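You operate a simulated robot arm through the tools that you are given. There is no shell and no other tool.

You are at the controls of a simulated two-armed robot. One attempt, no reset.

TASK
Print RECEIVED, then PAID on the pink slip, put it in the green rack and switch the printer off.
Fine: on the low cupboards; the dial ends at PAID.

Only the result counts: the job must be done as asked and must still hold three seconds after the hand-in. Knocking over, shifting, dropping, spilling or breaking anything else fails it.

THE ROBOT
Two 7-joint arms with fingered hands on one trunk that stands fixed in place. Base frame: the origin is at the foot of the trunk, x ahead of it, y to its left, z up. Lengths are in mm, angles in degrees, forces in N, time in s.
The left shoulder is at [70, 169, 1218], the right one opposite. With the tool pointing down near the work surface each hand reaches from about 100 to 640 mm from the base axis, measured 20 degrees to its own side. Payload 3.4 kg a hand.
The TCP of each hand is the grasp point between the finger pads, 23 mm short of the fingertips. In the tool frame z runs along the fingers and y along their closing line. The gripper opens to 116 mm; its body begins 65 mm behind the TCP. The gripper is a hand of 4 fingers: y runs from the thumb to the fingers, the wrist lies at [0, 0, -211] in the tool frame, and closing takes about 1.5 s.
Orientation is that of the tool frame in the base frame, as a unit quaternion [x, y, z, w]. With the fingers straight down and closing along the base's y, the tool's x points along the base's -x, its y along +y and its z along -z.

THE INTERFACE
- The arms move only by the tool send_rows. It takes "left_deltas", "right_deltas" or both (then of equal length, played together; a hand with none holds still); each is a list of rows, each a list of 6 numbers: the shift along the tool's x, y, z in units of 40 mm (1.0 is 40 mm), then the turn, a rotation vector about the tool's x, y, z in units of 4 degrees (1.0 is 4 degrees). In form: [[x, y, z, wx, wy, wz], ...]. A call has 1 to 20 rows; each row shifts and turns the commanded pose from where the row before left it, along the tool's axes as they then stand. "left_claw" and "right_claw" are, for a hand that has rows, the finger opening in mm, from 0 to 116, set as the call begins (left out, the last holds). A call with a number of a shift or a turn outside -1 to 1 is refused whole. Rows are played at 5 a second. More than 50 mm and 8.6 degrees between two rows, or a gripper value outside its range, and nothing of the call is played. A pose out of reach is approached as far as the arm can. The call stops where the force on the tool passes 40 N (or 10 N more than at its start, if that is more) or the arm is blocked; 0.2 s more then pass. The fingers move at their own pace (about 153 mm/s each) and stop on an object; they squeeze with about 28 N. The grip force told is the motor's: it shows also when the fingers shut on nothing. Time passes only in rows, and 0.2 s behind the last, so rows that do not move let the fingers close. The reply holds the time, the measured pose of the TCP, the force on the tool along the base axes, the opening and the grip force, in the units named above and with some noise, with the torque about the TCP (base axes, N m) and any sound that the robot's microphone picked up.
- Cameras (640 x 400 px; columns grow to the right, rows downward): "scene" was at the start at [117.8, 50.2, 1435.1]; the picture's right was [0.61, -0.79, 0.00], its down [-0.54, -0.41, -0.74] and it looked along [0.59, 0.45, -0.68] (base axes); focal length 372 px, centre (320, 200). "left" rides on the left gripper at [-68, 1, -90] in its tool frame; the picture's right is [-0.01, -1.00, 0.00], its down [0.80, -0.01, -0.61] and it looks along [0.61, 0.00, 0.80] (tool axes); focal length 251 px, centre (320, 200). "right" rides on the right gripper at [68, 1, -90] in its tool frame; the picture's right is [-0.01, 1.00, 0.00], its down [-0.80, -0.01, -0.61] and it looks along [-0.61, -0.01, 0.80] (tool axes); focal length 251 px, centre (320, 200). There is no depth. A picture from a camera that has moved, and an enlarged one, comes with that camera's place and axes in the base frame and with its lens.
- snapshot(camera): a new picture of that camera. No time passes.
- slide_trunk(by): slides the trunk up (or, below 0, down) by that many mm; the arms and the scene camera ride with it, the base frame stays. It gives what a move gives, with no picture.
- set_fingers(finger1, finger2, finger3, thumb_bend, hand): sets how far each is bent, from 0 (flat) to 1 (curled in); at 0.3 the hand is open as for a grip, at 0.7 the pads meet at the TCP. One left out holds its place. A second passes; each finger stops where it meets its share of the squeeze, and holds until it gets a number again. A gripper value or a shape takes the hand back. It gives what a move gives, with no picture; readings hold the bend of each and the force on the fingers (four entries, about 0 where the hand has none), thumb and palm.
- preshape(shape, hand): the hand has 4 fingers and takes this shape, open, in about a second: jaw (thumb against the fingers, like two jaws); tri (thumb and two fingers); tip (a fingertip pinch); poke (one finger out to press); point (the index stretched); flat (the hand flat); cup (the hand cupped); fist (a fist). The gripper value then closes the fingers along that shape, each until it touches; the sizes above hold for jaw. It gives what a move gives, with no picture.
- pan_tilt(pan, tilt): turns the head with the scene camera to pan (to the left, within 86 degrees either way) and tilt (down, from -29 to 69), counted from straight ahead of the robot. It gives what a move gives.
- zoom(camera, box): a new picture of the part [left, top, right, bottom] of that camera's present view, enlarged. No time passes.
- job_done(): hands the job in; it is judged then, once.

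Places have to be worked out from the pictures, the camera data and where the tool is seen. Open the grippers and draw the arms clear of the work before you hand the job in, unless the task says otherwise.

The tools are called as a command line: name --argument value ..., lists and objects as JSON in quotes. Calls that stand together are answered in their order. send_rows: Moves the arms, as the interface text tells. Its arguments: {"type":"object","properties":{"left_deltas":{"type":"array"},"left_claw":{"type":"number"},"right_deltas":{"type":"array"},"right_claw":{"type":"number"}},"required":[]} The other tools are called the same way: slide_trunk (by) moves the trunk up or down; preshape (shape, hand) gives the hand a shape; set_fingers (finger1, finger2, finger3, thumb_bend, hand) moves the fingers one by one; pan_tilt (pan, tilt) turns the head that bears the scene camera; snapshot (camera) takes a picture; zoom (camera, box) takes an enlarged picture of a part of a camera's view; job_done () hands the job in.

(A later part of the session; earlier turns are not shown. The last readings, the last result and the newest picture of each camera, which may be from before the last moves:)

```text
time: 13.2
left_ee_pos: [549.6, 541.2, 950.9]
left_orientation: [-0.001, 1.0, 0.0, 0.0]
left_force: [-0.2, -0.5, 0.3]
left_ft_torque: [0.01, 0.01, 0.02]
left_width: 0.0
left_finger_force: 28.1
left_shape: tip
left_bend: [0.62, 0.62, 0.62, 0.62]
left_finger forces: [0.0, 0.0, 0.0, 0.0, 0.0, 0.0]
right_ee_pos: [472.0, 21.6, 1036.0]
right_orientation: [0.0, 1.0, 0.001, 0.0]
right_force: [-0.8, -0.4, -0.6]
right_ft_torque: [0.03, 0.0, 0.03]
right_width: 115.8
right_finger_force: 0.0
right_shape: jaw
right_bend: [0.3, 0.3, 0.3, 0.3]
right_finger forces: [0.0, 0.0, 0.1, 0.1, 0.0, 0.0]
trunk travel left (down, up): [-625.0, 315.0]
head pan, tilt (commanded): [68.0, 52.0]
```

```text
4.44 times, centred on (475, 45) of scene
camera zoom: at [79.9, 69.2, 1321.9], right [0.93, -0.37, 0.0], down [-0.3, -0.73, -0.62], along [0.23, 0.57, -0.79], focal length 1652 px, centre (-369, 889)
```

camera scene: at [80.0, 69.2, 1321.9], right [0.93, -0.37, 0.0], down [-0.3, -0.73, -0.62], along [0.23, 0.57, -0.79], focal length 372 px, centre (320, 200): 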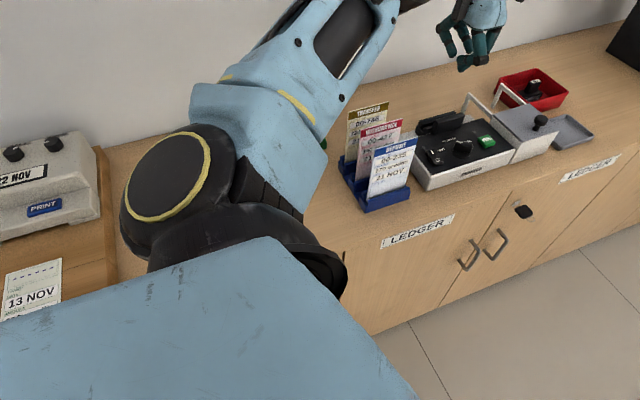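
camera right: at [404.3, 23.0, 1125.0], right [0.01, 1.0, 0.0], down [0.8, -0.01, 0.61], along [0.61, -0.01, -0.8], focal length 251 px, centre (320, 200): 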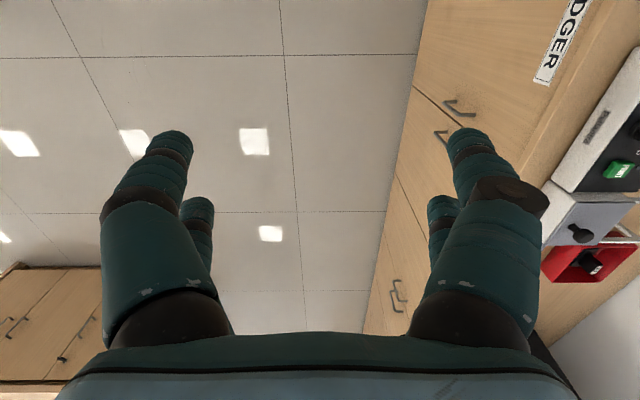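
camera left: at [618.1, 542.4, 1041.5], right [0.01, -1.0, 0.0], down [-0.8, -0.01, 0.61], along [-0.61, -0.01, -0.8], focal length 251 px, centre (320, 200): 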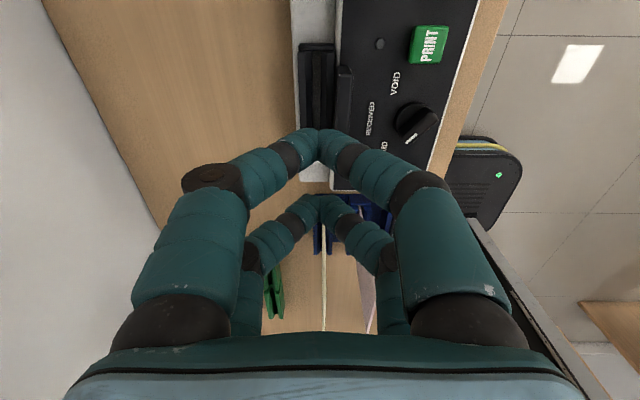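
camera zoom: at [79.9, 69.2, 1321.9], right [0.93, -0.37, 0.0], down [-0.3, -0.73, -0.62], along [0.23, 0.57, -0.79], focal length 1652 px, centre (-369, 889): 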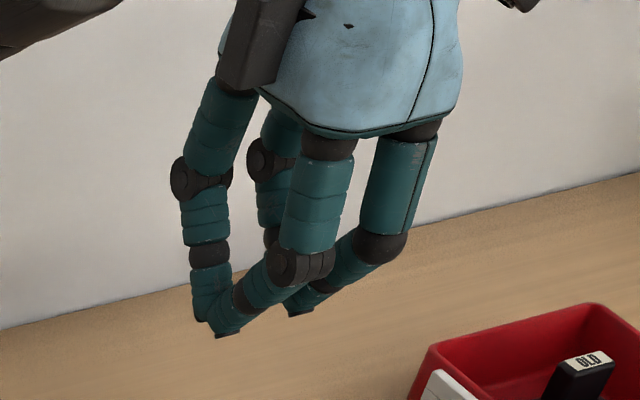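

In the tip shape the four digits close as two pinching pairs at about tool x=±18. I zoom on the tips to calibrate their positions.

zoom --camera "left" --box '[240, 110, 400, 230]'

zoom --camera "scene" --box '[430, 35, 500, 85]'

```text
3.33 times, centred on (320, 170) of left
camera zoom: at [618.1, 542.4, 1041.5], right [0.01, -1.0, 0.0], down [-0.8, -0.01, 0.61], along [-0.61, -0.01, -0.8], focal length 838 px, centre (320, 300)
```

zoom: 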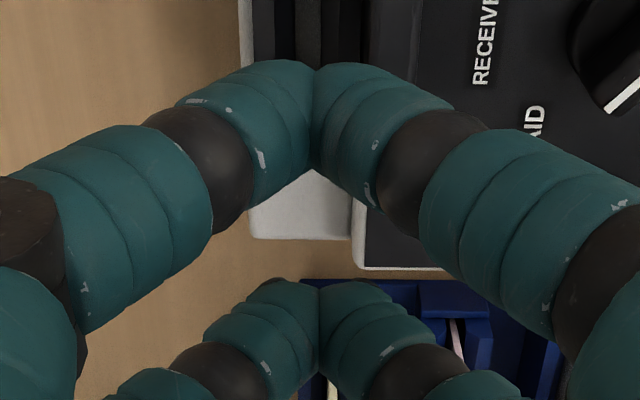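

```text
8.00 times, centred on (465, 60) of scene
camera zoom: at [79.9, 69.2, 1321.9], right [0.93, -0.37, 0.0], down [-0.3, -0.73, -0.62], along [0.23, 0.57, -0.79], focal length 2974 px, centre (-840, 1320)
```

zoom: 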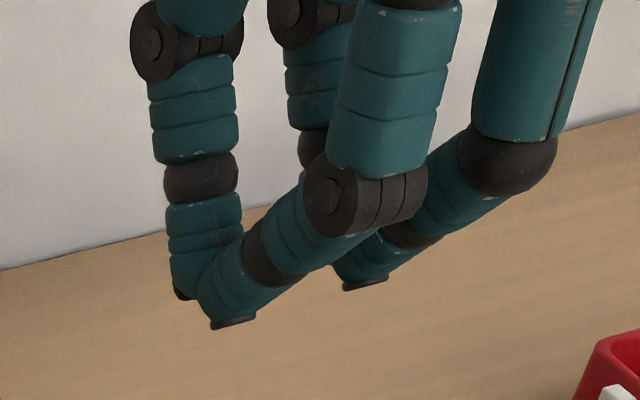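

The closed tips sit about 27 mm below the TCP in two pairs 36 mm apart. I yaw the hand by 90° (clockwise seen from above) so the pairs line up along y, which keeps the palm clear of the slips and suits the dial too.

send_rows --left_deltas '[[0, 0, 0, 0, 0, 1], [0, 0, 0, 0, 0, 1], [0, 0, 0, 0, 0, 1], [0, 0, 0, 0, 0, 1], [0, 0, 0, 0, 0, 1], [0, 0, 0, 0, 0, 1], [0, 0, 0, 0, 0, 1], [0, 0, 0, 0, 0, 1], [0, 0, 0, 0, 0, 1], [0, 0, 0, 0, 0, 1], [0, 0, 0, 0, 0, 1], [0, 0, 0, 0, 0, 1], [0, 0, 0, 0, 0, 1], [0, 0, 0, 0, 0, 1], [0, 0, 0, 0, 0, 1], [0, 0, 0, 0, 0, 1], [0, 0, 0, 0, 0, 1], [0, 0, 0, 0, 0, 1], [0, 0, 0, 0, 0, 1], [0, 0, 0, 0, 0, 1]]'

send_rows --left_deltas '[[0, 0, 0, 0, 0, 1], [0, 0, 0, 0, 0, 1], [0, 0, 0, 0, 0, 0.5], [0, 0, 0, 0, 0, 0]]'

snapshot --camera "left"

snapshot --camera "scene"

```text
time: 17.4
left_ee_pos: [519.6, 506.6, 951.7]
left_orientation: [0.641, 0.767, 0.002, 0.0]
left_force: [0.2, 0.3, 0.2]
left_ft_torque: [0.0, -0.02, -0.01]
left_width: 0.1
left_finger_force: 27.6
left_shape: tip
left_bend: [0.62, 0.62, 0.62, 0.62]
left_finger forces: [0.0, 0.1, 0.0, 0.0, 0.0, 0.0]
left hand out of reach, approached as far as the arm can: row 16, 17, 18, 19, 20
right_ee_pos: [471.9, 22.1, 1036.5]
right_orientation: [0.0, 1.0, 0.0, 0.0]
right_force: [-0.8, -0.6, -0.3]
right_ft_torque: [0.01, 0.03, 0.0]
right_width: 116.1
right_finger_force: 0.0
right_shape: jaw
right_bend: [0.3, 0.3, 0.3, 0.3]
right_finger forces: [0.0, 0.0, 0.1, 0.0, 0.1, 0.0]
trunk travel left (down, up): [-625.0, 315.0]
head pan, tilt (commanded): [68.0, 52.0]
```

```text
time: 18.4
left_ee_pos: [495.6, 469.0, 950.4]
left_orientation: [0.706, 0.708, 0.001, 0.0]
left_force: [0.6, 0.2, 0.3]
left_ft_torque: [-0.01, -0.03, -0.01]
left_width: 0.0
left_finger_force: 28.0
left_shape: tip
left_bend: [0.62, 0.62, 0.62, 0.62]
left_finger forces: [0.0, 0.0, 0.0, 0.0, 0.0, 0.0]
left hand out of reach, approached as far as the arm can: row 1, 2, 3
right_ee_pos: [473.5, 23.0, 1036.1]
right_orientation: [-0.001, 1.0, 0.0, 0.0]
right_force: [-0.7, 0.0, -0.3]
right_ft_torque: [-0.02, 0.03, 0.0]
right_width: 115.8
right_finger_force: 0.0
right_shape: jaw
right_bend: [0.3, 0.3, 0.3, 0.3]
right_finger forces: [0.0, 0.1, 0.0, 0.0, 0.1, 0.1]
trunk travel left (down, up): [-625.0, 315.0]
head pan, tilt (commanded): [68.0, 52.0]
```

```text
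taken
camera left: at [496.9, 401.7, 1041.2], right [-1.0, -0.01, 0.0], down [-0.01, 0.79, 0.61], along [-0.01, 0.61, -0.79], focal length 251 px, centre (320, 200)
```

left: 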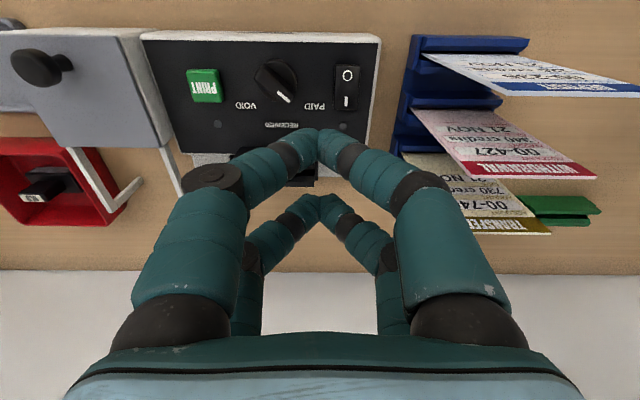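

```text
taken
camera scene: at [79.9, 69.2, 1321.9], right [0.93, -0.37, 0.0], down [-0.3, -0.73, -0.62], along [0.23, 0.57, -0.79], focal length 372 px, centre (320, 200)
```

scene: 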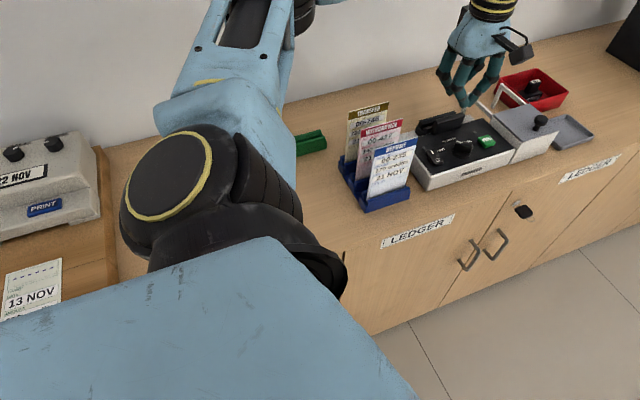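

At yaw −90° that far spot was out of reach and the hand was drawn in to (496,469,950). I make a small test shift to learn where the commanded pose stands now, staying well above the slips.

send_rows --left_deltas '[[0, -0.25, 0, 0, 0, 0], [0, -0.25, 0, 0, 0, 0], [0, 0, 0, 0, 0, 0]]'

```text
time: 19.2
left_ee_pos: [475.5, 469.9, 950.0]
left_orientation: [0.706, 0.708, 0.001, -0.001]
left_force: [0.0, -0.3, -0.4]
left_ft_torque: [-0.01, 0.01, -0.02]
left_width: 0.0
left_finger_force: 28.4
left_shape: tip
left_bend: [0.62, 0.62, 0.62, 0.62]
left_finger forces: [0.1, 0.0, 0.0, 0.0, 0.0, 0.0]
right_ee_pos: [473.4, 22.7, 1036.9]
right_orientation: [-0.001, 1.0, 0.0, -0.001]
right_force: [-0.1, 0.3, -0.8]
right_ft_torque: [-0.02, 0.01, 0.01]
right_width: 115.8
right_finger_force: 0.1
right_shape: jaw
right_bend: [0.3, 0.3, 0.3, 0.3]
right_finger forces: [0.1, 0.0, 0.1, 0.0, 0.0, 0.1]
trunk travel left (down, up): [-625.0, 315.0]
head pan, tilt (commanded): [68.0, 52.0]
```

The commanded pose follows the reached one, so I'm now at (475.5, 469.5, 950). I zoom on the rocker and dial from this frontal view.

snapshot --camera "left"

zoom --camera "left" --box '[210, 40, 370, 140]'

```text
taken
camera left: at [477.0, 402.0, 1040.5], right [-1.0, -0.01, 0.0], down [-0.01, 0.79, 0.61], along [-0.01, 0.61, -0.79], focal length 251 px, centre (320, 200)
```

left: 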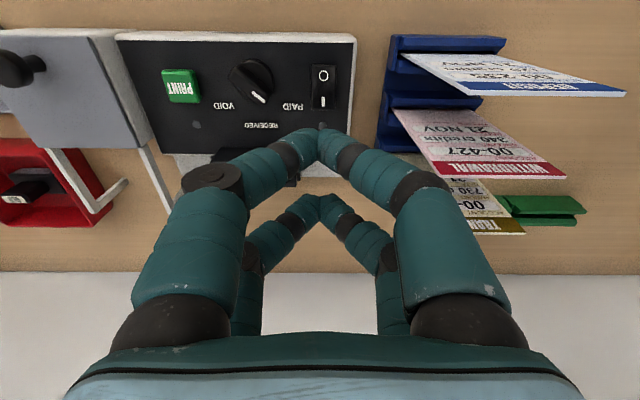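

```text
4.00 times, centred on (290, 90) of left
camera zoom: at [477.0, 402.0, 1040.5], right [-1.0, -0.01, 0.0], down [-0.01, 0.79, 0.61], along [-0.01, 0.61, -0.79], focal length 1006 px, centre (440, 640)
```

zoom: 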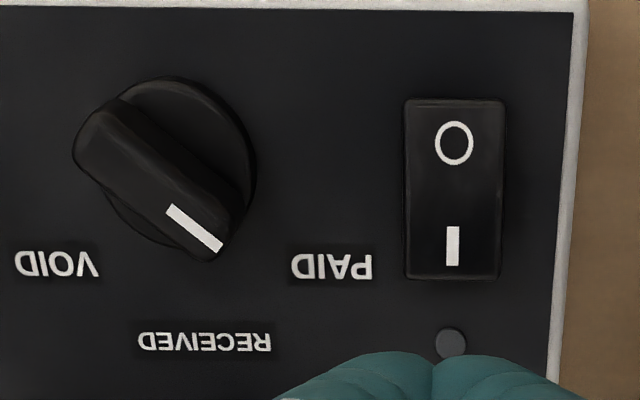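

Lamp beside the rocker is dark and I see the rocker's centre at (474,456). I bring the nearer fingertip pair over the "I" half (y≈470) and lower to just above it.

send_rows --left_deltas '[[0.24, -0.02, 0.5, 0, 0, 0], [0.24, -0.02, 0.5, 0, 0, 0], [0, 0, 0.5, 0, 0, 0], [0, 0, 0.5, 0, 0, 0], [0, 0, 0.4, 0, 0, 0], [0, 0, 0, 0, 0, 0]]'

snapshot --camera "left"

zoom --camera "left" --box '[240, 80, 400, 180]'

zoom --camera "scene" --box '[400, 50, 540, 190]'

```text
time: 20.6
left_ee_pos: [471.1, 481.2, 854.3]
left_orientation: [0.704, 0.71, 0.003, -0.001]
left_force: [0.9, 0.3, -0.4]
left_ft_torque: [-0.01, 0.0, -0.04]
left_width: 0.2
left_finger_force: 28.1
left_shape: tip
left_bend: [0.62, 0.62, 0.62, 0.62]
left_finger forces: [0.0, 0.0, 0.1, 0.0, 0.0, 0.0]
left hand out of reach, approached as far as the arm can: row 2, 5
right_ee_pos: [472.0, 23.5, 1035.9]
right_orientation: [0.0, 1.0, 0.0, -0.001]
right_force: [0.0, -0.9, -0.3]
right_ft_torque: [0.03, 0.03, -0.01]
right_width: 115.9
right_finger_force: 0.0
right_shape: jaw
right_bend: [0.3, 0.3, 0.3, 0.3]
right_finger forces: [0.1, 0.1, 0.1, 0.0, 0.0, 0.0]
trunk travel left (down, up): [-625.0, 315.0]
head pan, tilt (commanded): [68.0, 52.0]
```

```text
taken
camera left: at [472.2, 412.4, 944.5], right [-1.0, -0.01, 0.0], down [-0.01, 0.79, 0.61], along [-0.01, 0.61, -0.79], focal length 251 px, centre (320, 200)
```

left: 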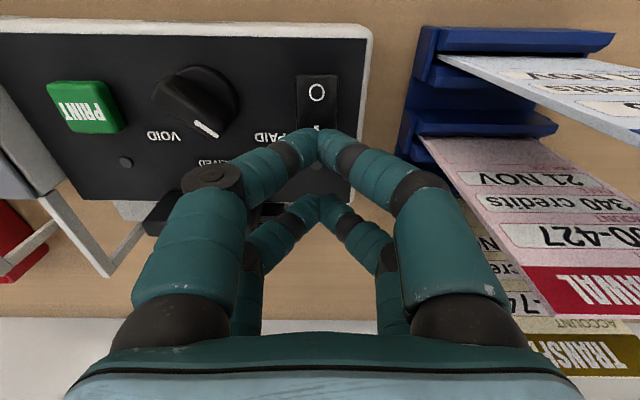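

```text
4.00 times, centred on (320, 130) of left
camera zoom: at [472.2, 412.4, 944.5], right [-1.0, -0.01, 0.0], down [-0.01, 0.79, 0.61], along [-0.01, 0.61, -0.79], focal length 1006 px, centre (320, 480)
```

zoom: 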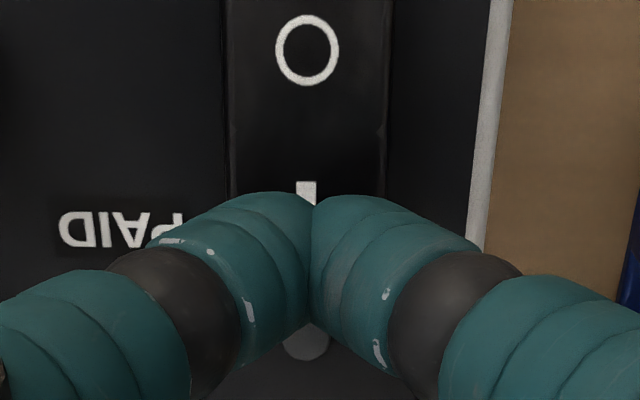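

```text
2.86 times, centred on (470, 120) of scene
camera zoom: at [79.8, 69.2, 1321.9], right [0.93, -0.37, 0.0], down [-0.3, -0.73, -0.62], along [0.23, 0.57, -0.79], focal length 1062 px, centre (-109, 429)
```

zoom: 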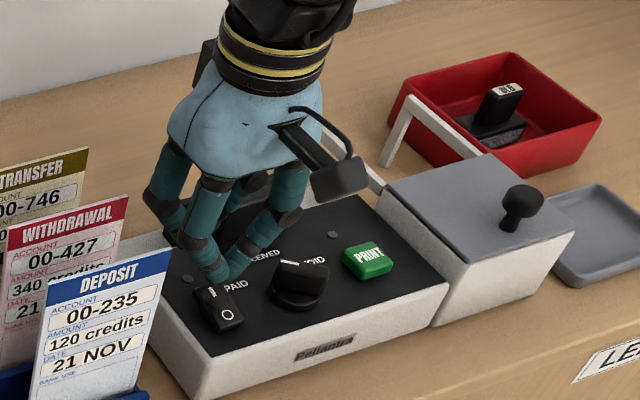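

The tips are ~15 mm above the "I" half with their centre near y≈465. I lower in small steps onto it.

send_rows --left_deltas '[[0, 0, 0.1, 0, 0, 0], [0, 0, 0.1, 0, 0, 0], [0, 0, 0.1, 0, 0, 0], [0, 0, 0.1, 0, 0, 0]]'

zoom --camera "left" --box '[240, 80, 400, 180]'

```text
time: 21.6
left_ee_pos: [468.8, 479.7, 839.2]
left_orientation: [0.706, 0.708, 0.002, -0.001]
left_force: [0.4, 0.2, 1.3]
left_ft_torque: [0.01, -0.03, -0.03]
left_width: 0.3
left_finger_force: 28.0
left_shape: tip
left_bend: [0.62, 0.62, 0.62, 0.62]
left_finger forces: [0.0, 0.0, 0.0, 0.0, 0.0, 0.0]
right_ee_pos: [472.2, 22.2, 1036.3]
right_orientation: [0.0, 1.0, 0.0, 0.0]
right_force: [0.6, 0.4, -0.9]
right_ft_torque: [0.04, 0.02, -0.02]
right_width: 115.8
right_finger_force: 0.2
right_shape: jaw
right_bend: [0.3, 0.3, 0.3, 0.3]
right_finger forces: [0.0, 0.1, 0.0, 0.0, 0.0, 0.0]
trunk travel left (down, up): [-625.0, 315.0]
head pan, tilt (commanded): [68.0, 52.0]
```

```text
4.00 times, centred on (320, 130) of left
camera zoom: at [470.6, 411.4, 929.5], right [-1.0, -0.01, 0.0], down [-0.01, 0.79, 0.61], along [-0.01, 0.61, -0.79], focal length 1006 px, centre (320, 480)
```

zoom: 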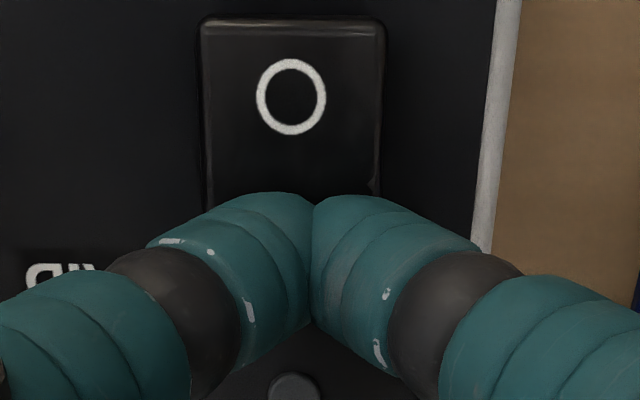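

No contact yet (tips ~812). I keep lowering in small steps, watching the force.

send_rows --left_deltas '[[0, 0.03, 0.08, 0, 0, 0], [0, 0.03, 0.08, 0, 0, 0], [0, 0, 0, 0, 0, 0]]'

zoom --camera "left" --box '[240, 80, 400, 180]'

```text
time: 22.4
left_ee_pos: [468.8, 477.1, 837.0]
left_orientation: [0.706, 0.708, 0.005, 0.001]
left_force: [1.1, 7.9, 33.9]
left_ft_torque: [-0.34, -0.04, 0.08]
left_width: 0.0
left_finger_force: 28.2
left_shape: tip
left_bend: [0.65, 0.62, 0.62, 0.63]
left_finger forces: [0.1, 0.1, 0.0, 0.0, 0.1, 0.0]
right_ee_pos: [470.1, 21.1, 1038.1]
right_orientation: [0.0, 1.0, 0.0, 0.002]
right_force: [-0.3, -0.2, -0.3]
right_ft_torque: [-0.03, 0.0, 0.04]
right_width: 115.6
right_finger_force: 0.1
right_shape: jaw
right_bend: [0.3, 0.3, 0.3, 0.3]
right_finger forces: [0.0, 0.0, 0.0, 0.1, 0.0, 0.1]
trunk travel left (down, up): [-625.0, 315.0]
head pan, tilt (commanded): [68.0, 52.0]
```

```text
4.00 times, centred on (320, 130) of left
camera zoom: at [469.7, 407.8, 927.0], right [-1.0, -0.01, -0.01], down [-0.02, 0.79, 0.61], along [0.0, 0.61, -0.79], focal length 1006 px, centre (320, 480)
```

zoom: 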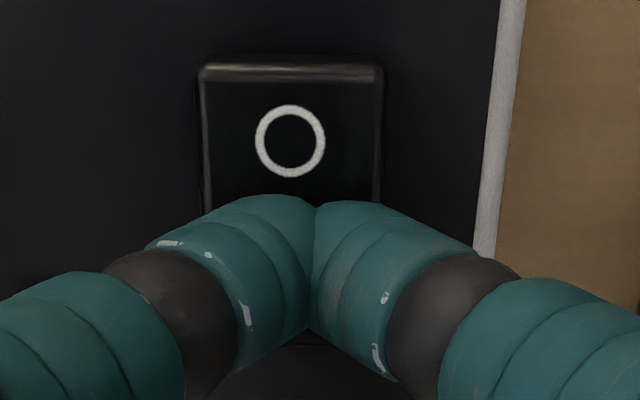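

Force reached ~34 N and the "O" end now looks raised. I lift off and check the lamp.

send_rows --left_deltas '[[0, 0, -0.3, 0, 0, 0], [0, 0, -0.5, 0, 0, 0], [-0.3, 0, -0.5, 0, 0, 0], [-0.5, 0, -0.5, 0, 0, 0], [0, 0, 0, 0, 0, 0]]'

snapshot --camera "left"

zoom --camera "left" --box '[160, 30, 380, 170]'

zoom --camera "scene" --box '[410, 110, 520, 200]'

```text
time: 23.6
left_ee_pos: [470.5, 449.1, 903.9]
left_orientation: [0.707, 0.708, 0.0, 0.0]
left_force: [-0.4, -1.1, 0.2]
left_ft_torque: [-0.02, 0.01, 0.0]
left_width: 0.2
left_finger_force: 27.8
left_shape: tip
left_bend: [0.64, 0.62, 0.62, 0.63]
left_finger forces: [0.1, 0.0, 0.0, 0.0, 0.1, 0.0]
right_ee_pos: [472.7, 22.8, 1035.9]
right_orientation: [0.0, 1.0, 0.0, 0.0]
right_force: [-0.4, 0.5, -0.3]
right_ft_torque: [0.01, -0.01, 0.04]
right_width: 115.8
right_finger_force: 0.0
right_shape: jaw
right_bend: [0.3, 0.3, 0.3, 0.3]
right_finger forces: [0.0, 0.1, 0.0, 0.0, 0.0, 0.0]
trunk travel left (down, up): [-625.0, 315.0]
head pan, tilt (commanded): [68.0, 52.0]
```

```text
taken
camera left: at [471.8, 380.5, 995.7], right [-1.0, -0.01, 0.0], down [-0.01, 0.79, 0.61], along [-0.01, 0.61, -0.79], focal length 251 px, centre (320, 200)
```

left: 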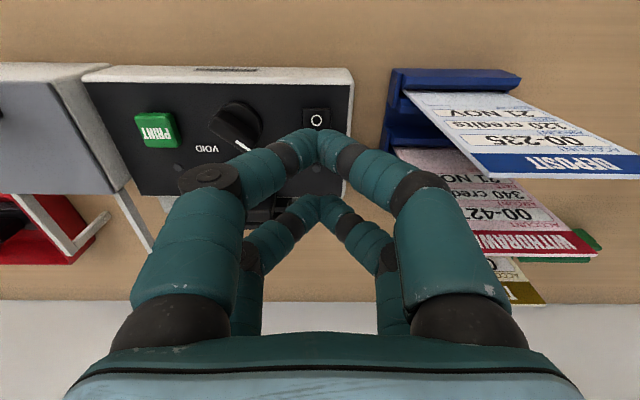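

```text
2.86 times, centred on (270, 100) of left
camera zoom: at [471.8, 380.5, 995.7], right [-1.0, -0.01, 0.0], down [-0.01, 0.79, 0.61], along [-0.01, 0.61, -0.79], focal length 718 px, centre (463, 486)
```

zoom: 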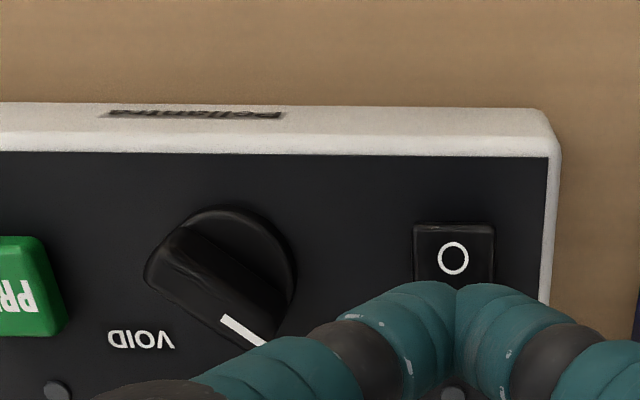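

```text
4.44 times, centred on (465, 155) of scene
camera zoom: at [79.8, 69.6, 1321.9], right [0.93, -0.37, 0.0], down [-0.3, -0.73, -0.62], along [0.23, 0.57, -0.79], focal length 1652 px, centre (-324, 400)
```

zoom: 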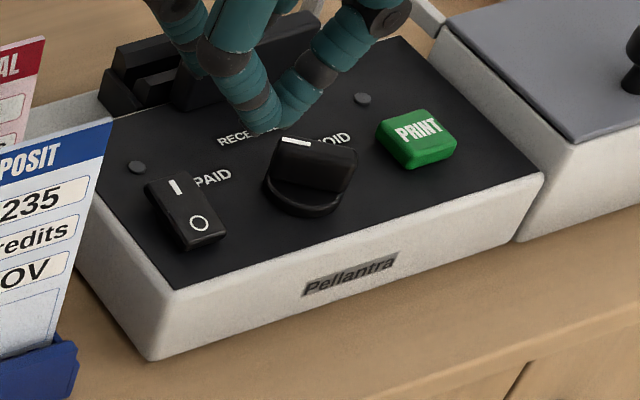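

The rocker sprang back since I pressed too near its pivot (reach limited y at this yaw). While at this yaw I'll handle the dial: closing the pinch here around the bar aligns it with +y (RECEIVED). I test whether I can reach over the dial at (533,453).

send_rows --left_deltas '[[0.02, 0.4, 0, 0, 0, 0], [0.02, 0.4, 0, 0, 0, 0], [0.02, 0.4, 0, 0, 0, 0], [0.02, 0.36, 0, 0, 0, 0], [0, 0, 0, 0, 0, 0]]' --left_claw 44

snapshot --camera "left"

```text
time: 24.8
left_ee_pos: [530.1, 445.2, 904.2]
left_orientation: [0.705, 0.709, 0.003, -0.001]
left_force: [0.6, -0.4, 0.4]
left_ft_torque: [-0.02, -0.01, 0.02]
left_width: 43.4
left_finger_force: 0.1
left_shape: tip
left_bend: [0.73, 0.73, 0.73, 0.77]
left_finger forces: [0.0, 0.1, 0.0, 0.1, 0.0, 0.0]
left hand out of reach, approached as far as the arm can: row 4
right_ee_pos: [471.5, 22.9, 1036.9]
right_orientation: [0.0, 1.0, 0.0, -0.001]
right_force: [-0.6, 0.2, -0.8]
right_ft_torque: [0.0, 0.01, 0.02]
right_width: 115.7
right_finger_force: 0.0
right_shape: jaw
right_bend: [0.3, 0.3, 0.3, 0.3]
right_finger forces: [0.0, 0.1, 0.1, 0.0, 0.0, 0.1]
trunk travel left (down, up): [-625.0, 315.0]
head pan, tilt (commanded): [68.0, 52.0]
```

```text
taken
camera left: at [531.1, 376.5, 994.5], right [-1.0, -0.01, 0.0], down [-0.01, 0.79, 0.61], along [-0.01, 0.61, -0.79], focal length 251 px, centre (320, 200)
```

left: 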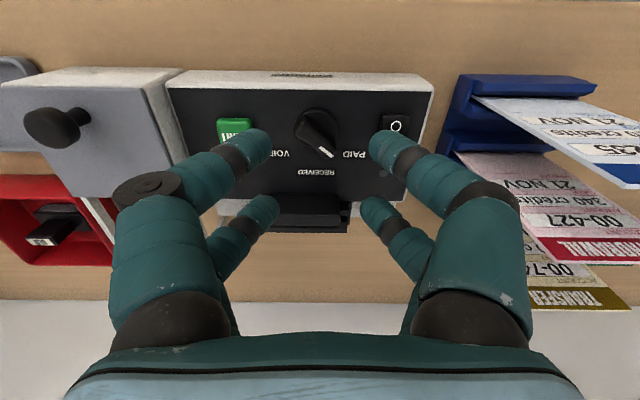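

Almost there: (530,445) versus (533,453) needed. I tilt the hand about 8° outward, which brings the wrist closer to the shoulder, and shift to the dial centre.

send_rows --left_deltas '[[0, 0, 0, -0.85, 0.5, 0], [0, 0, 0, -0.85, 0.5, 0], [0.1, 0.05, 0, 0, 0, 0], [0.1, 0.03, 0, 0, 0, 0], [0, 0, 0, 0, 0, 0]]'

snapshot --camera "left"

zoom --camera "left" --box '[240, 90, 400, 210]'

zoom --camera "scene" --box '[410, 80, 540, 190]'

```text
time: 26.0
left_ee_pos: [532.8, 451.9, 905.3]
left_orientation: [0.705, 0.706, 0.067, 0.018]
left_force: [0.1, 0.5, 0.7]
left_ft_torque: [-0.02, 0.04, -0.01]
left_width: 43.5
left_finger_force: 0.0
left_shape: tip
left_bend: [0.73, 0.73, 0.73, 0.77]
left_finger forces: [0.0, 0.0, 0.1, 0.0, 0.0, 0.1]
right_ee_pos: [471.6, 22.9, 1035.8]
right_orientation: [0.0, 1.0, 0.0, 0.0]
right_force: [-0.5, -0.4, 0.3]
right_ft_torque: [0.0, 0.04, 0.03]
right_width: 115.9
right_finger_force: 0.1
right_shape: jaw
right_bend: [0.3, 0.3, 0.3, 0.3]
right_finger forces: [0.0, 0.0, 0.0, 0.0, 0.1, 0.1]
trunk travel left (down, up): [-625.0, 315.0]
head pan, tilt (commanded): [68.0, 52.0]
```

```text
taken
camera left: at [523.9, 379.2, 990.9], right [-0.99, -0.01, -0.12], down [-0.08, 0.75, 0.66], along [0.09, 0.66, -0.75], focal length 251 px, centre (320, 200)
```

left: 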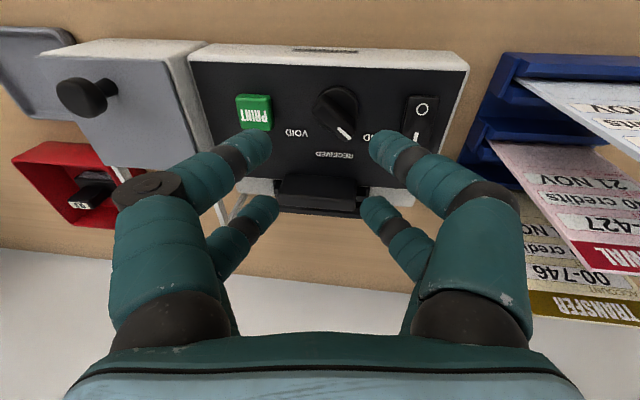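

```text
3.33 times, centred on (320, 150) of left
camera zoom: at [523.9, 379.2, 990.9], right [-0.99, -0.01, -0.12], down [-0.08, 0.75, 0.66], along [0.09, 0.66, -0.75], focal length 838 px, centre (320, 367)
```

zoom: 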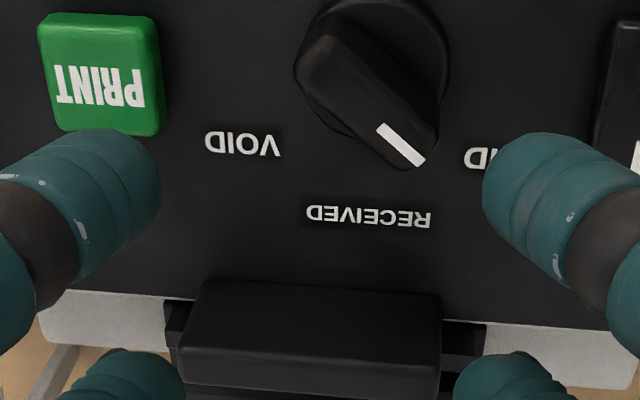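

```text
3.64 times, centred on (475, 135) of scene
camera zoom: at [79.9, 69.2, 1321.9], right [0.93, -0.37, 0.0], down [-0.3, -0.73, -0.62], along [0.23, 0.57, -0.79], focal length 1352 px, centre (-244, 436)
```

zoom: 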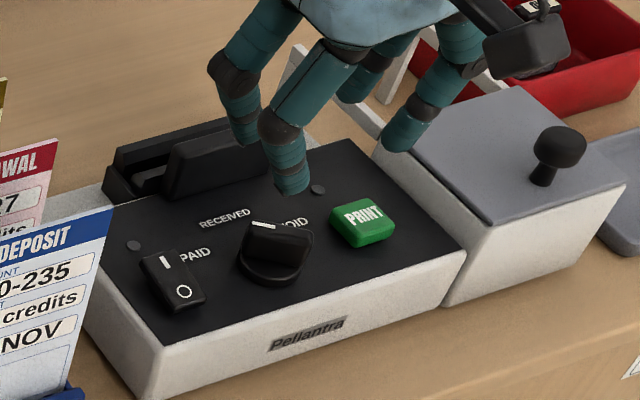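

I'm over the dial with a slight tilt. I descend vertically to about z=860 first and check the alignment of the four tips around the bar.

send_rows --left_deltas '[[-0.026, -0.046, 0.276, 0, 0, 0], [-0.026, -0.046, 0.276, 0, 0, 0], [-0.026, -0.046, 0.276, 0, 0, 0], [-0.026, -0.046, 0.276, 0, 0, 0], [0, 0, 0, 0, 0, 0]]'

zoom --camera "left" --box '[220, 60, 420, 210]'

zoom --camera "scene" --box '[420, 100, 510, 180]'

```text
time: 27.2
left_ee_pos: [531.3, 452.4, 861.3]
left_orientation: [0.705, 0.706, 0.067, 0.017]
left_force: [-0.5, 0.4, -0.4]
left_ft_torque: [-0.01, 0.02, -0.02]
left_width: 43.7
left_finger_force: 0.2
left_shape: tip
left_bend: [0.73, 0.73, 0.73, 0.77]
left_finger forces: [0.1, 0.0, 0.1, 0.0, 0.0, 0.0]
right_ee_pos: [472.9, 22.1, 1036.4]
right_orientation: [0.0, 1.0, 0.0, 0.0]
right_force: [-0.4, 0.1, 0.9]
right_ft_torque: [0.03, -0.03, -0.02]
right_width: 115.9
right_finger_force: 0.0
right_shape: jaw
right_bend: [0.3, 0.3, 0.3, 0.3]
right_finger forces: [0.0, 0.0, 0.0, 0.0, 0.0, 0.0]
trunk travel left (down, up): [-625.0, 315.0]
head pan, tilt (commanded): [68.0, 52.0]
```

```text
2.67 times, centred on (320, 135) of left
camera zoom: at [521.9, 378.4, 946.4], right [-0.99, -0.01, -0.12], down [-0.08, 0.75, 0.66], along [0.09, 0.66, -0.75], focal length 670 px, centre (320, 373)
```

zoom: 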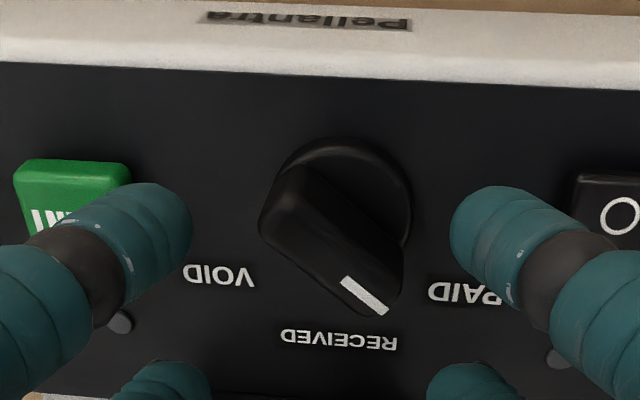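

```text
5.00 times, centred on (465, 140) of scene
camera zoom: at [79.8, 69.1, 1321.9], right [0.93, -0.37, 0.0], down [-0.3, -0.73, -0.62], along [0.23, 0.57, -0.79], focal length 1859 px, centre (-405, 500)
```

zoom: 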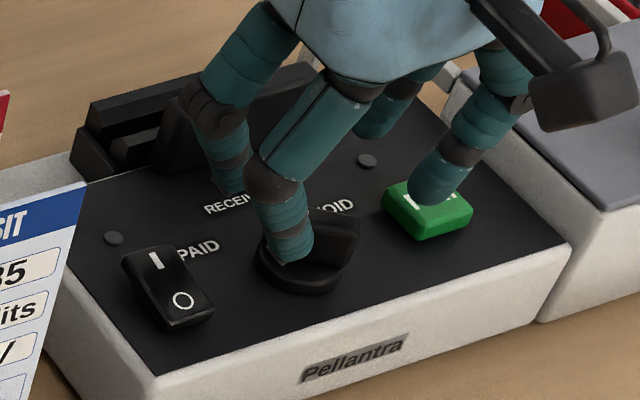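

Tips straddle the bar well, centred within a millimetre or two. I descend the last 22 mm so the tips reach beside the bar, just above the panel.

send_rows --left_deltas '[[-0.017, -0.026, 0.181, 0, 0, 0], [-0.017, -0.026, 0.181, 0, 0, 0], [-0.017, -0.026, 0.181, 0, 0, 0], [0, 0, 0, 0, 0, 0]]'

zoom --camera "left" --box '[220, 60, 420, 210]'

zoom --camera "scene" --box '[420, 100, 510, 180]'

```text
time: 28.2
left_ee_pos: [531.3, 452.9, 839.1]
left_orientation: [0.706, 0.705, 0.067, 0.018]
left_force: [-0.2, 0.3, 0.0]
left_ft_torque: [0.01, -0.03, -0.02]
left_width: 43.8
left_finger_force: 0.1
left_shape: tip
left_bend: [0.73, 0.73, 0.73, 0.77]
left_finger forces: [0.1, 0.0, 0.0, 0.0, 0.0, 0.0]
right_ee_pos: [471.9, 22.2, 1036.3]
right_orientation: [0.0, 1.0, 0.0, 0.0]
right_force: [0.3, -0.1, 0.7]
right_ft_torque: [0.02, -0.01, 0.01]
right_width: 115.9
right_finger_force: 0.1
right_shape: jaw
right_bend: [0.3, 0.3, 0.3, 0.3]
right_finger forces: [0.1, 0.1, 0.0, 0.0, 0.1, 0.1]
trunk travel left (down, up): [-625.0, 315.0]
head pan, tilt (commanded): [68.0, 52.0]
```

```text
2.67 times, centred on (320, 135) of left
camera zoom: at [521.8, 378.4, 923.7], right [-0.99, -0.01, -0.12], down [-0.08, 0.75, 0.66], along [0.09, 0.66, -0.75], focal length 670 px, centre (320, 373)
```

zoom: 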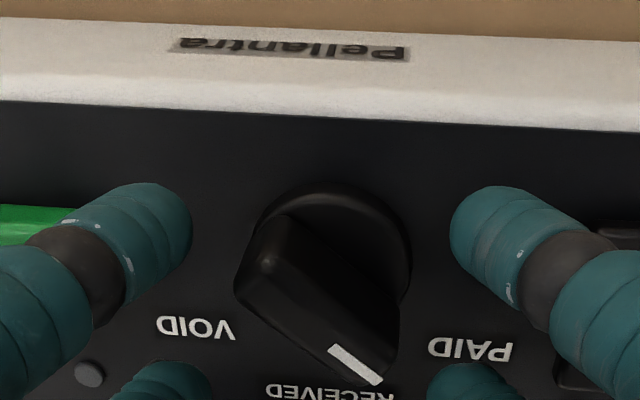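

```text
5.00 times, centred on (465, 140) of scene
camera zoom: at [79.8, 69.2, 1321.9], right [0.93, -0.37, 0.0], down [-0.3, -0.73, -0.62], along [0.23, 0.57, -0.79], focal length 1859 px, centre (-405, 500)
```

zoom: 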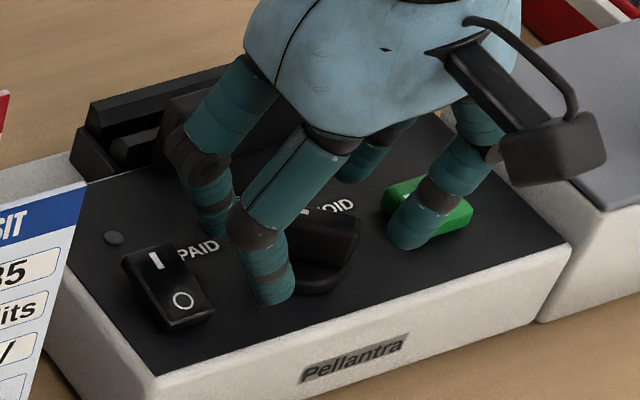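

Everything is clear of contact and well placed. I close the pinch so the fingers swing the bar into line with +y (RECEIVED).

send_rows --left_deltas '[[0, 0, 0, 0, 0, 0], [0, 0, 0, 0, 0, 0], [0, 0, 0, 0, 0, 0], [0, 0, 0, 0, 0, 0], [0, 0, 0, 0, 0, 0], [0, 0, 0, 0, 0, 0], [0, 0, 0, 0, 0, 0]]' --left_claw 6

zoom --camera "left" --box '[220, 60, 420, 210]'

zoom --camera "scene" --box '[420, 100, 510, 180]'

```text
time: 29.8
left_ee_pos: [530.9, 452.7, 838.6]
left_orientation: [0.705, 0.706, 0.068, 0.018]
left_force: [0.8, -0.5, 1.7]
left_ft_torque: [-0.03, -0.03, 0.01]
left_width: 7.0
left_finger_force: 0.1
left_shape: tip
left_bend: [0.7, 0.71, 0.7, 0.72]
left_finger forces: [3.5, 0.1, 2.4, 0.0, 0.0, 0.1]
right_ee_pos: [472.1, 22.0, 1035.1]
right_orientation: [-0.001, 1.0, 0.0, 0.001]
right_force: [0.5, -0.6, -1.4]
right_ft_torque: [-0.04, -0.02, -0.01]
right_width: 115.9
right_finger_force: 0.0
right_shape: jaw
right_bend: [0.3, 0.3, 0.3, 0.3]
right_finger forces: [0.1, 0.0, 0.1, 0.1, 0.1, 0.1]
trunk travel left (down, up): [-625.0, 315.0]
head pan, tilt (commanded): [68.0, 52.0]
```

```text
2.67 times, centred on (320, 135) of left
camera zoom: at [521.8, 378.2, 923.9], right [-0.99, -0.01, -0.12], down [-0.08, 0.75, 0.66], along [0.09, 0.66, -0.74], focal length 670 px, centre (320, 373)
```

zoom: 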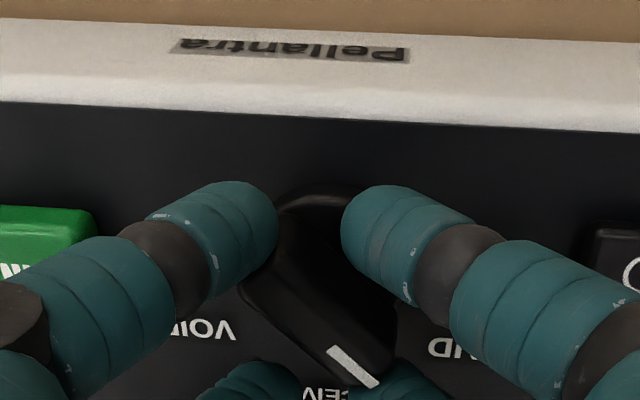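

```text
5.00 times, centred on (465, 140) of scene
camera zoom: at [79.9, 68.8, 1321.9], right [0.93, -0.37, 0.0], down [-0.3, -0.73, -0.62], along [0.23, 0.57, -0.79], focal length 1859 px, centre (-405, 500)
```

zoom: 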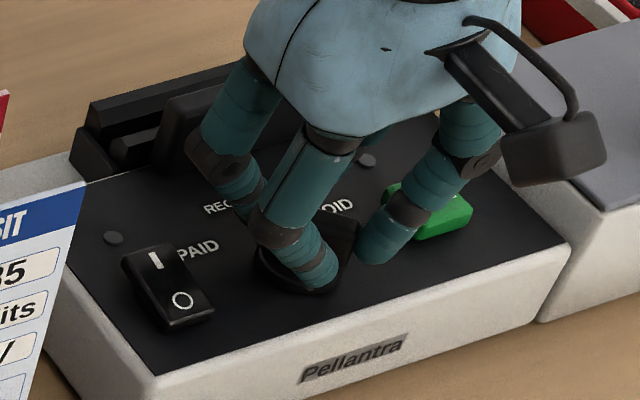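

The fingers touch the bar on the right sides but only lightly. I command a full close for the full squeeze.

send_rows --left_deltas '[[0, 0, 0, 0, 0, 0], [0, 0, 0, 0, 0, 0], [0, 0, 0, 0, 0, 0], [0, 0, 0, 0, 0, 0], [0, 0, 0, 0, 0, 0], [0, 0, 0, 0, 0, 0], [0, 0, 0, 0, 0, 0]]' --left_claw 0

zoom --camera "left" --box '[220, 60, 420, 210]'

zoom --camera "scene" --box '[420, 100, 510, 180]'

```text
time: 31.4
left_ee_pos: [531.4, 452.6, 839.0]
left_orientation: [0.705, 0.706, 0.067, 0.017]
left_force: [-0.4, -1.0, -5.1]
left_ft_torque: [-0.02, 0.05, -0.09]
left_width: 0.2
left_finger_force: 27.7
left_shape: tip
left_bend: [0.71, 0.64, 0.71, 0.63]
left_finger forces: [28.2, 17.1, 26.0, 0.1, 18.4, 0.0]
right_ee_pos: [473.7, 22.8, 1035.9]
right_orientation: [0.0, 1.0, 0.0, -0.001]
right_force: [-0.5, -0.4, 0.5]
right_ft_torque: [-0.01, 0.02, 0.0]
right_width: 115.7
right_finger_force: 0.0
right_shape: jaw
right_bend: [0.3, 0.3, 0.3, 0.3]
right_finger forces: [0.0, 0.1, 0.0, 0.0, 0.1, 0.0]
trunk travel left (down, up): [-625.0, 315.0]
head pan, tilt (commanded): [68.0, 52.0]
```

```text
2.67 times, centred on (320, 135) of left
camera zoom: at [522.3, 378.8, 923.1], right [-0.99, -0.01, -0.12], down [-0.08, 0.75, 0.66], along [0.09, 0.66, -0.75], focal length 670 px, centre (320, 373)
```

zoom: 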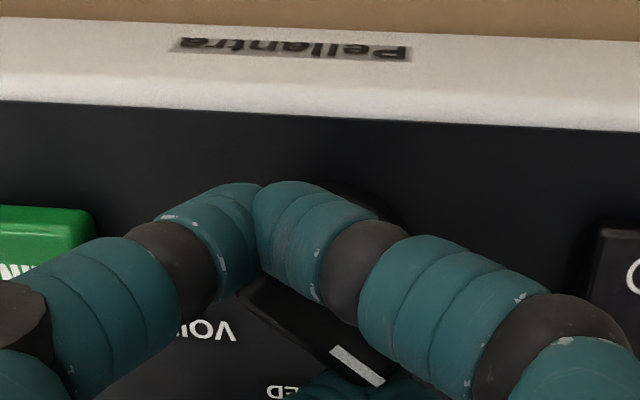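

```text
5.00 times, centred on (465, 140) of scene
camera zoom: at [80.8, 69.7, 1321.8], right [0.93, -0.37, 0.0], down [-0.3, -0.73, -0.61], along [0.23, 0.57, -0.79], focal length 1859 px, centre (-405, 500)
```

zoom: 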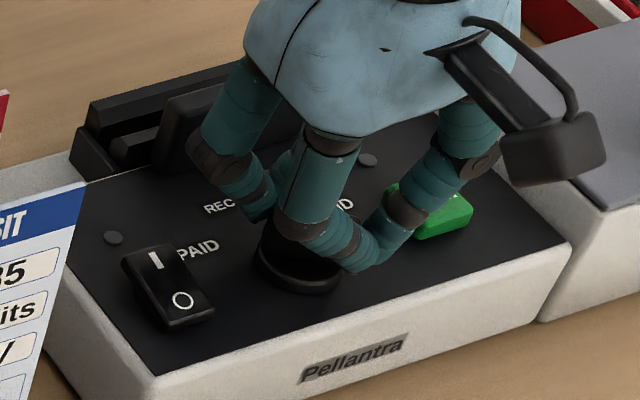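

The dial is too stiff for squeezing alone (fingers oppose each other). Instead I'll grip the bar squarely at its present angle and turn the hand: I open, lift 22 mm, and yaw back 45° to line up with the bar.

send_rows --left_deltas '[[0, 0, 0, 0, 0, 0], [0, 0, 0, 0, 0, 0], [0, 0, 0, 0, 0, 0], [0, 0, 0, 0, 0, 0], [0.017, 0.026, -0.2, 0, 0, 0], [0.017, 0.026, -0.2, 0, 0, 0], [0.017, 0.026, -0.2, 0, 0, 0], [0, 0, 0, 0, 0, 0]]' --left_claw 44

send_rows --left_deltas '[[0, 0, 0, 0, 0, -1], [0, 0, 0, 0, 0, -1], [0, 0, 0, 0, 0, -1], [0, 0, 0, 0, 0, -1], [0, 0, 0, 0, 0, -1], [0, 0, 0, 0, 0, -1], [0, 0, 0, 0, 0, -1], [0, 0, 0, 0, 0, -1], [0, 0, 0, 0, 0, -1], [0, 0, 0, 0, 0, -1], [0, 0, 0, 0, 0, -1], [0, 0, 0, 0, 0, 0]]'

snapshot --camera "left"

zoom --camera "left" --box '[220, 60, 420, 210]'

zoom --camera "scene" --box '[420, 100, 510, 180]'

```text
time: 33.2
left_ee_pos: [529.7, 453.0, 863.4]
left_orientation: [0.705, 0.706, 0.067, 0.017]
left_force: [-0.3, -0.5, -0.5]
left_ft_torque: [0.02, -0.02, 0.01]
left_width: 43.6
left_finger_force: 0.0
left_shape: tip
left_bend: [0.73, 0.73, 0.73, 0.77]
left_finger forces: [0.0, 0.0, 0.0, 0.0, 0.0, 0.0]
right_ee_pos: [472.9, 21.6, 1036.1]
right_orientation: [0.0, 1.0, 0.0, 0.001]
right_force: [-0.2, -0.2, 1.2]
right_ft_torque: [-0.02, -0.02, -0.01]
right_width: 116.1
right_finger_force: 0.0
right_shape: jaw
right_bend: [0.3, 0.3, 0.3, 0.3]
right_finger forces: [0.1, 0.1, 0.1, 0.0, 0.1, 0.0]
trunk travel left (down, up): [-625.0, 315.0]
head pan, tilt (commanded): [68.0, 52.0]
```

```text
time: 35.8
left_ee_pos: [530.5, 452.6, 863.9]
left_orientation: [0.389, 0.919, 0.055, 0.041]
left_force: [0.3, 0.7, -0.4]
left_ft_torque: [0.02, 0.01, 0.01]
left_width: 43.7
left_finger_force: 0.1
left_shape: tip
left_bend: [0.73, 0.73, 0.73, 0.77]
left_finger forces: [0.1, 0.0, 0.0, 0.0, 0.0, 0.0]
right_ee_pos: [472.6, 22.4, 1036.1]
right_orientation: [0.0, 1.0, 0.0, -0.001]
right_force: [0.0, 0.9, -0.2]
right_ft_torque: [0.01, -0.01, 0.02]
right_width: 116.0
right_finger_force: 0.1
right_shape: jaw
right_bend: [0.3, 0.3, 0.3, 0.3]
right_finger forces: [0.0, 0.0, 0.0, 0.0, 0.0, 0.2]
trunk travel left (down, up): [-625.0, 315.0]
head pan, tilt (commanded): [68.0, 52.0]
```

```text
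taken
camera left: at [569.0, 398.4, 955.8], right [-0.7, -0.7, -0.13], down [-0.63, 0.52, 0.57], along [-0.33, 0.49, -0.81], focal length 251 px, centre (320, 200)
```

left: 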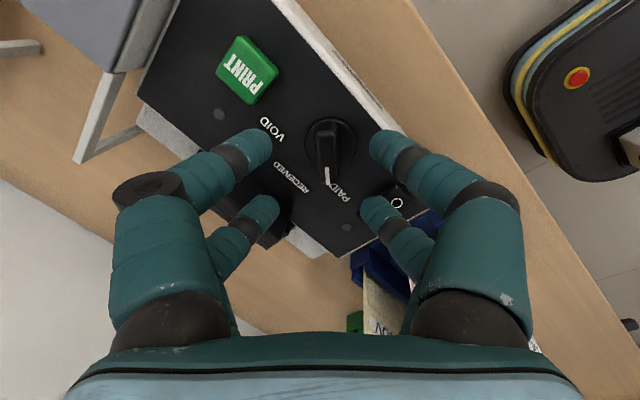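

```text
2.67 times, centred on (320, 135) of left
camera zoom: at [569.0, 398.4, 955.8], right [-0.7, -0.7, -0.13], down [-0.63, 0.52, 0.57], along [-0.33, 0.49, -0.81], focal length 670 px, centre (320, 373)
```

zoom: 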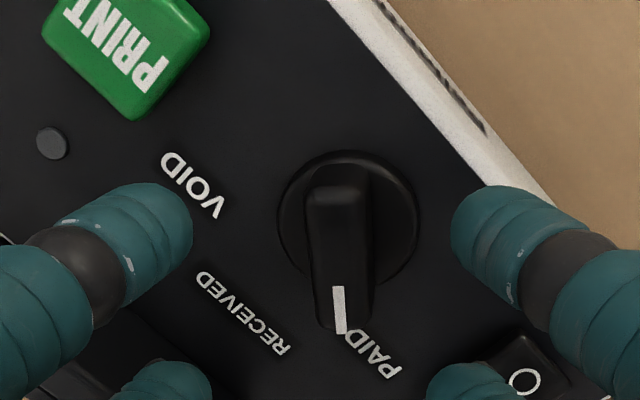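

```text
5.00 times, centred on (465, 140) of scene
camera zoom: at [79.9, 69.2, 1321.9], right [0.93, -0.37, 0.0], down [-0.3, -0.73, -0.62], along [0.23, 0.57, -0.79], focal length 1859 px, centre (-405, 500)
```

zoom: 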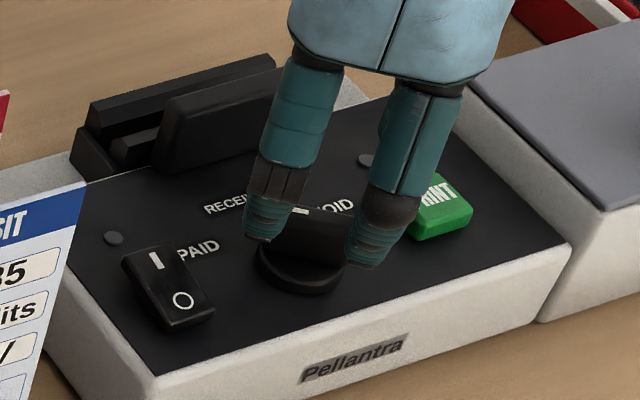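

The bar is exactly lined up with the hand now. I descend over it (with a ~1 mm centring shift) and close to grip it.

send_rows --left_deltas '[[0.001, -0.036, 0.2025, 0, 0, 0], [0.001, -0.036, 0.2025, 0, 0, 0], [0.001, -0.036, 0.2025, 0, 0, 0], [0, 0, 0, 0, 0, 0]]'

zoom --camera "left" --box '[220, 60, 420, 210]'

zoom --camera "scene" --box '[420, 100, 510, 180]'

```text
time: 36.8
left_ee_pos: [530.1, 452.2, 839.2]
left_orientation: [0.389, 0.919, 0.055, 0.041]
left_force: [0.3, 0.4, -0.4]
left_ft_torque: [0.01, -0.04, 0.01]
left_width: 43.7
left_finger_force: 0.0
left_shape: tip
left_bend: [0.73, 0.73, 0.73, 0.77]
left_finger forces: [0.0, 0.0, 0.1, 0.0, 0.0, 0.0]
right_ee_pos: [471.9, 22.9, 1036.1]
right_orientation: [0.001, 1.0, 0.0, -0.001]
right_force: [0.0, 0.2, -0.6]
right_ft_torque: [0.05, 0.02, 0.04]
right_width: 116.2
right_finger_force: 0.1
right_shape: jaw
right_bend: [0.3, 0.3, 0.3, 0.3]
right_finger forces: [0.1, 0.1, 0.0, 0.0, 0.1, 0.0]
trunk travel left (down, up): [-625.0, 315.0]
head pan, tilt (commanded): [68.0, 52.0]
```

```text
2.67 times, centred on (320, 135) of left
camera zoom: at [568.1, 397.3, 930.4], right [-0.7, -0.7, -0.13], down [-0.63, 0.52, 0.57], along [-0.33, 0.49, -0.81], focal length 670 px, centre (320, 373)
```

zoom: 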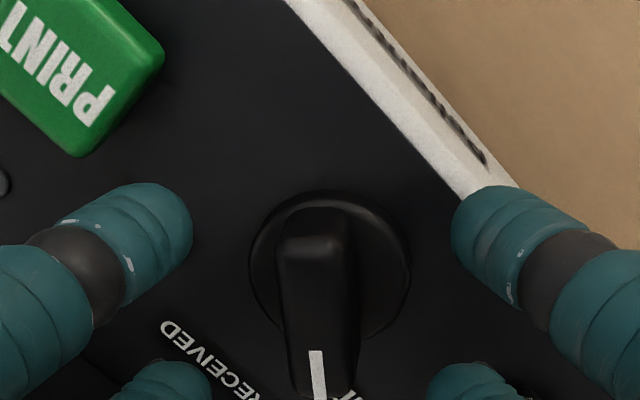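

```text
5.00 times, centred on (465, 140) of scene
camera zoom: at [79.8, 69.1, 1321.9], right [0.93, -0.37, 0.0], down [-0.3, -0.73, -0.62], along [0.23, 0.57, -0.79], focal length 1859 px, centre (-405, 500)
```

zoom: 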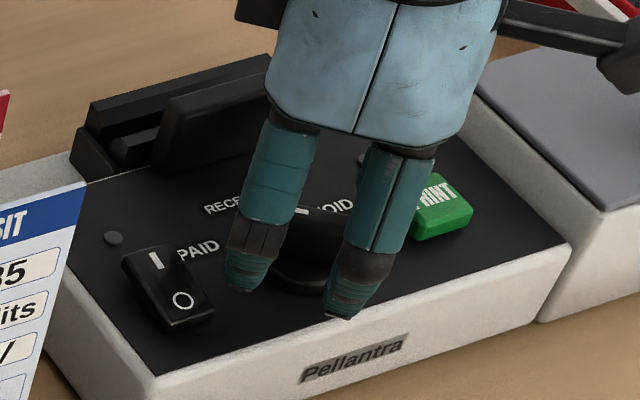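

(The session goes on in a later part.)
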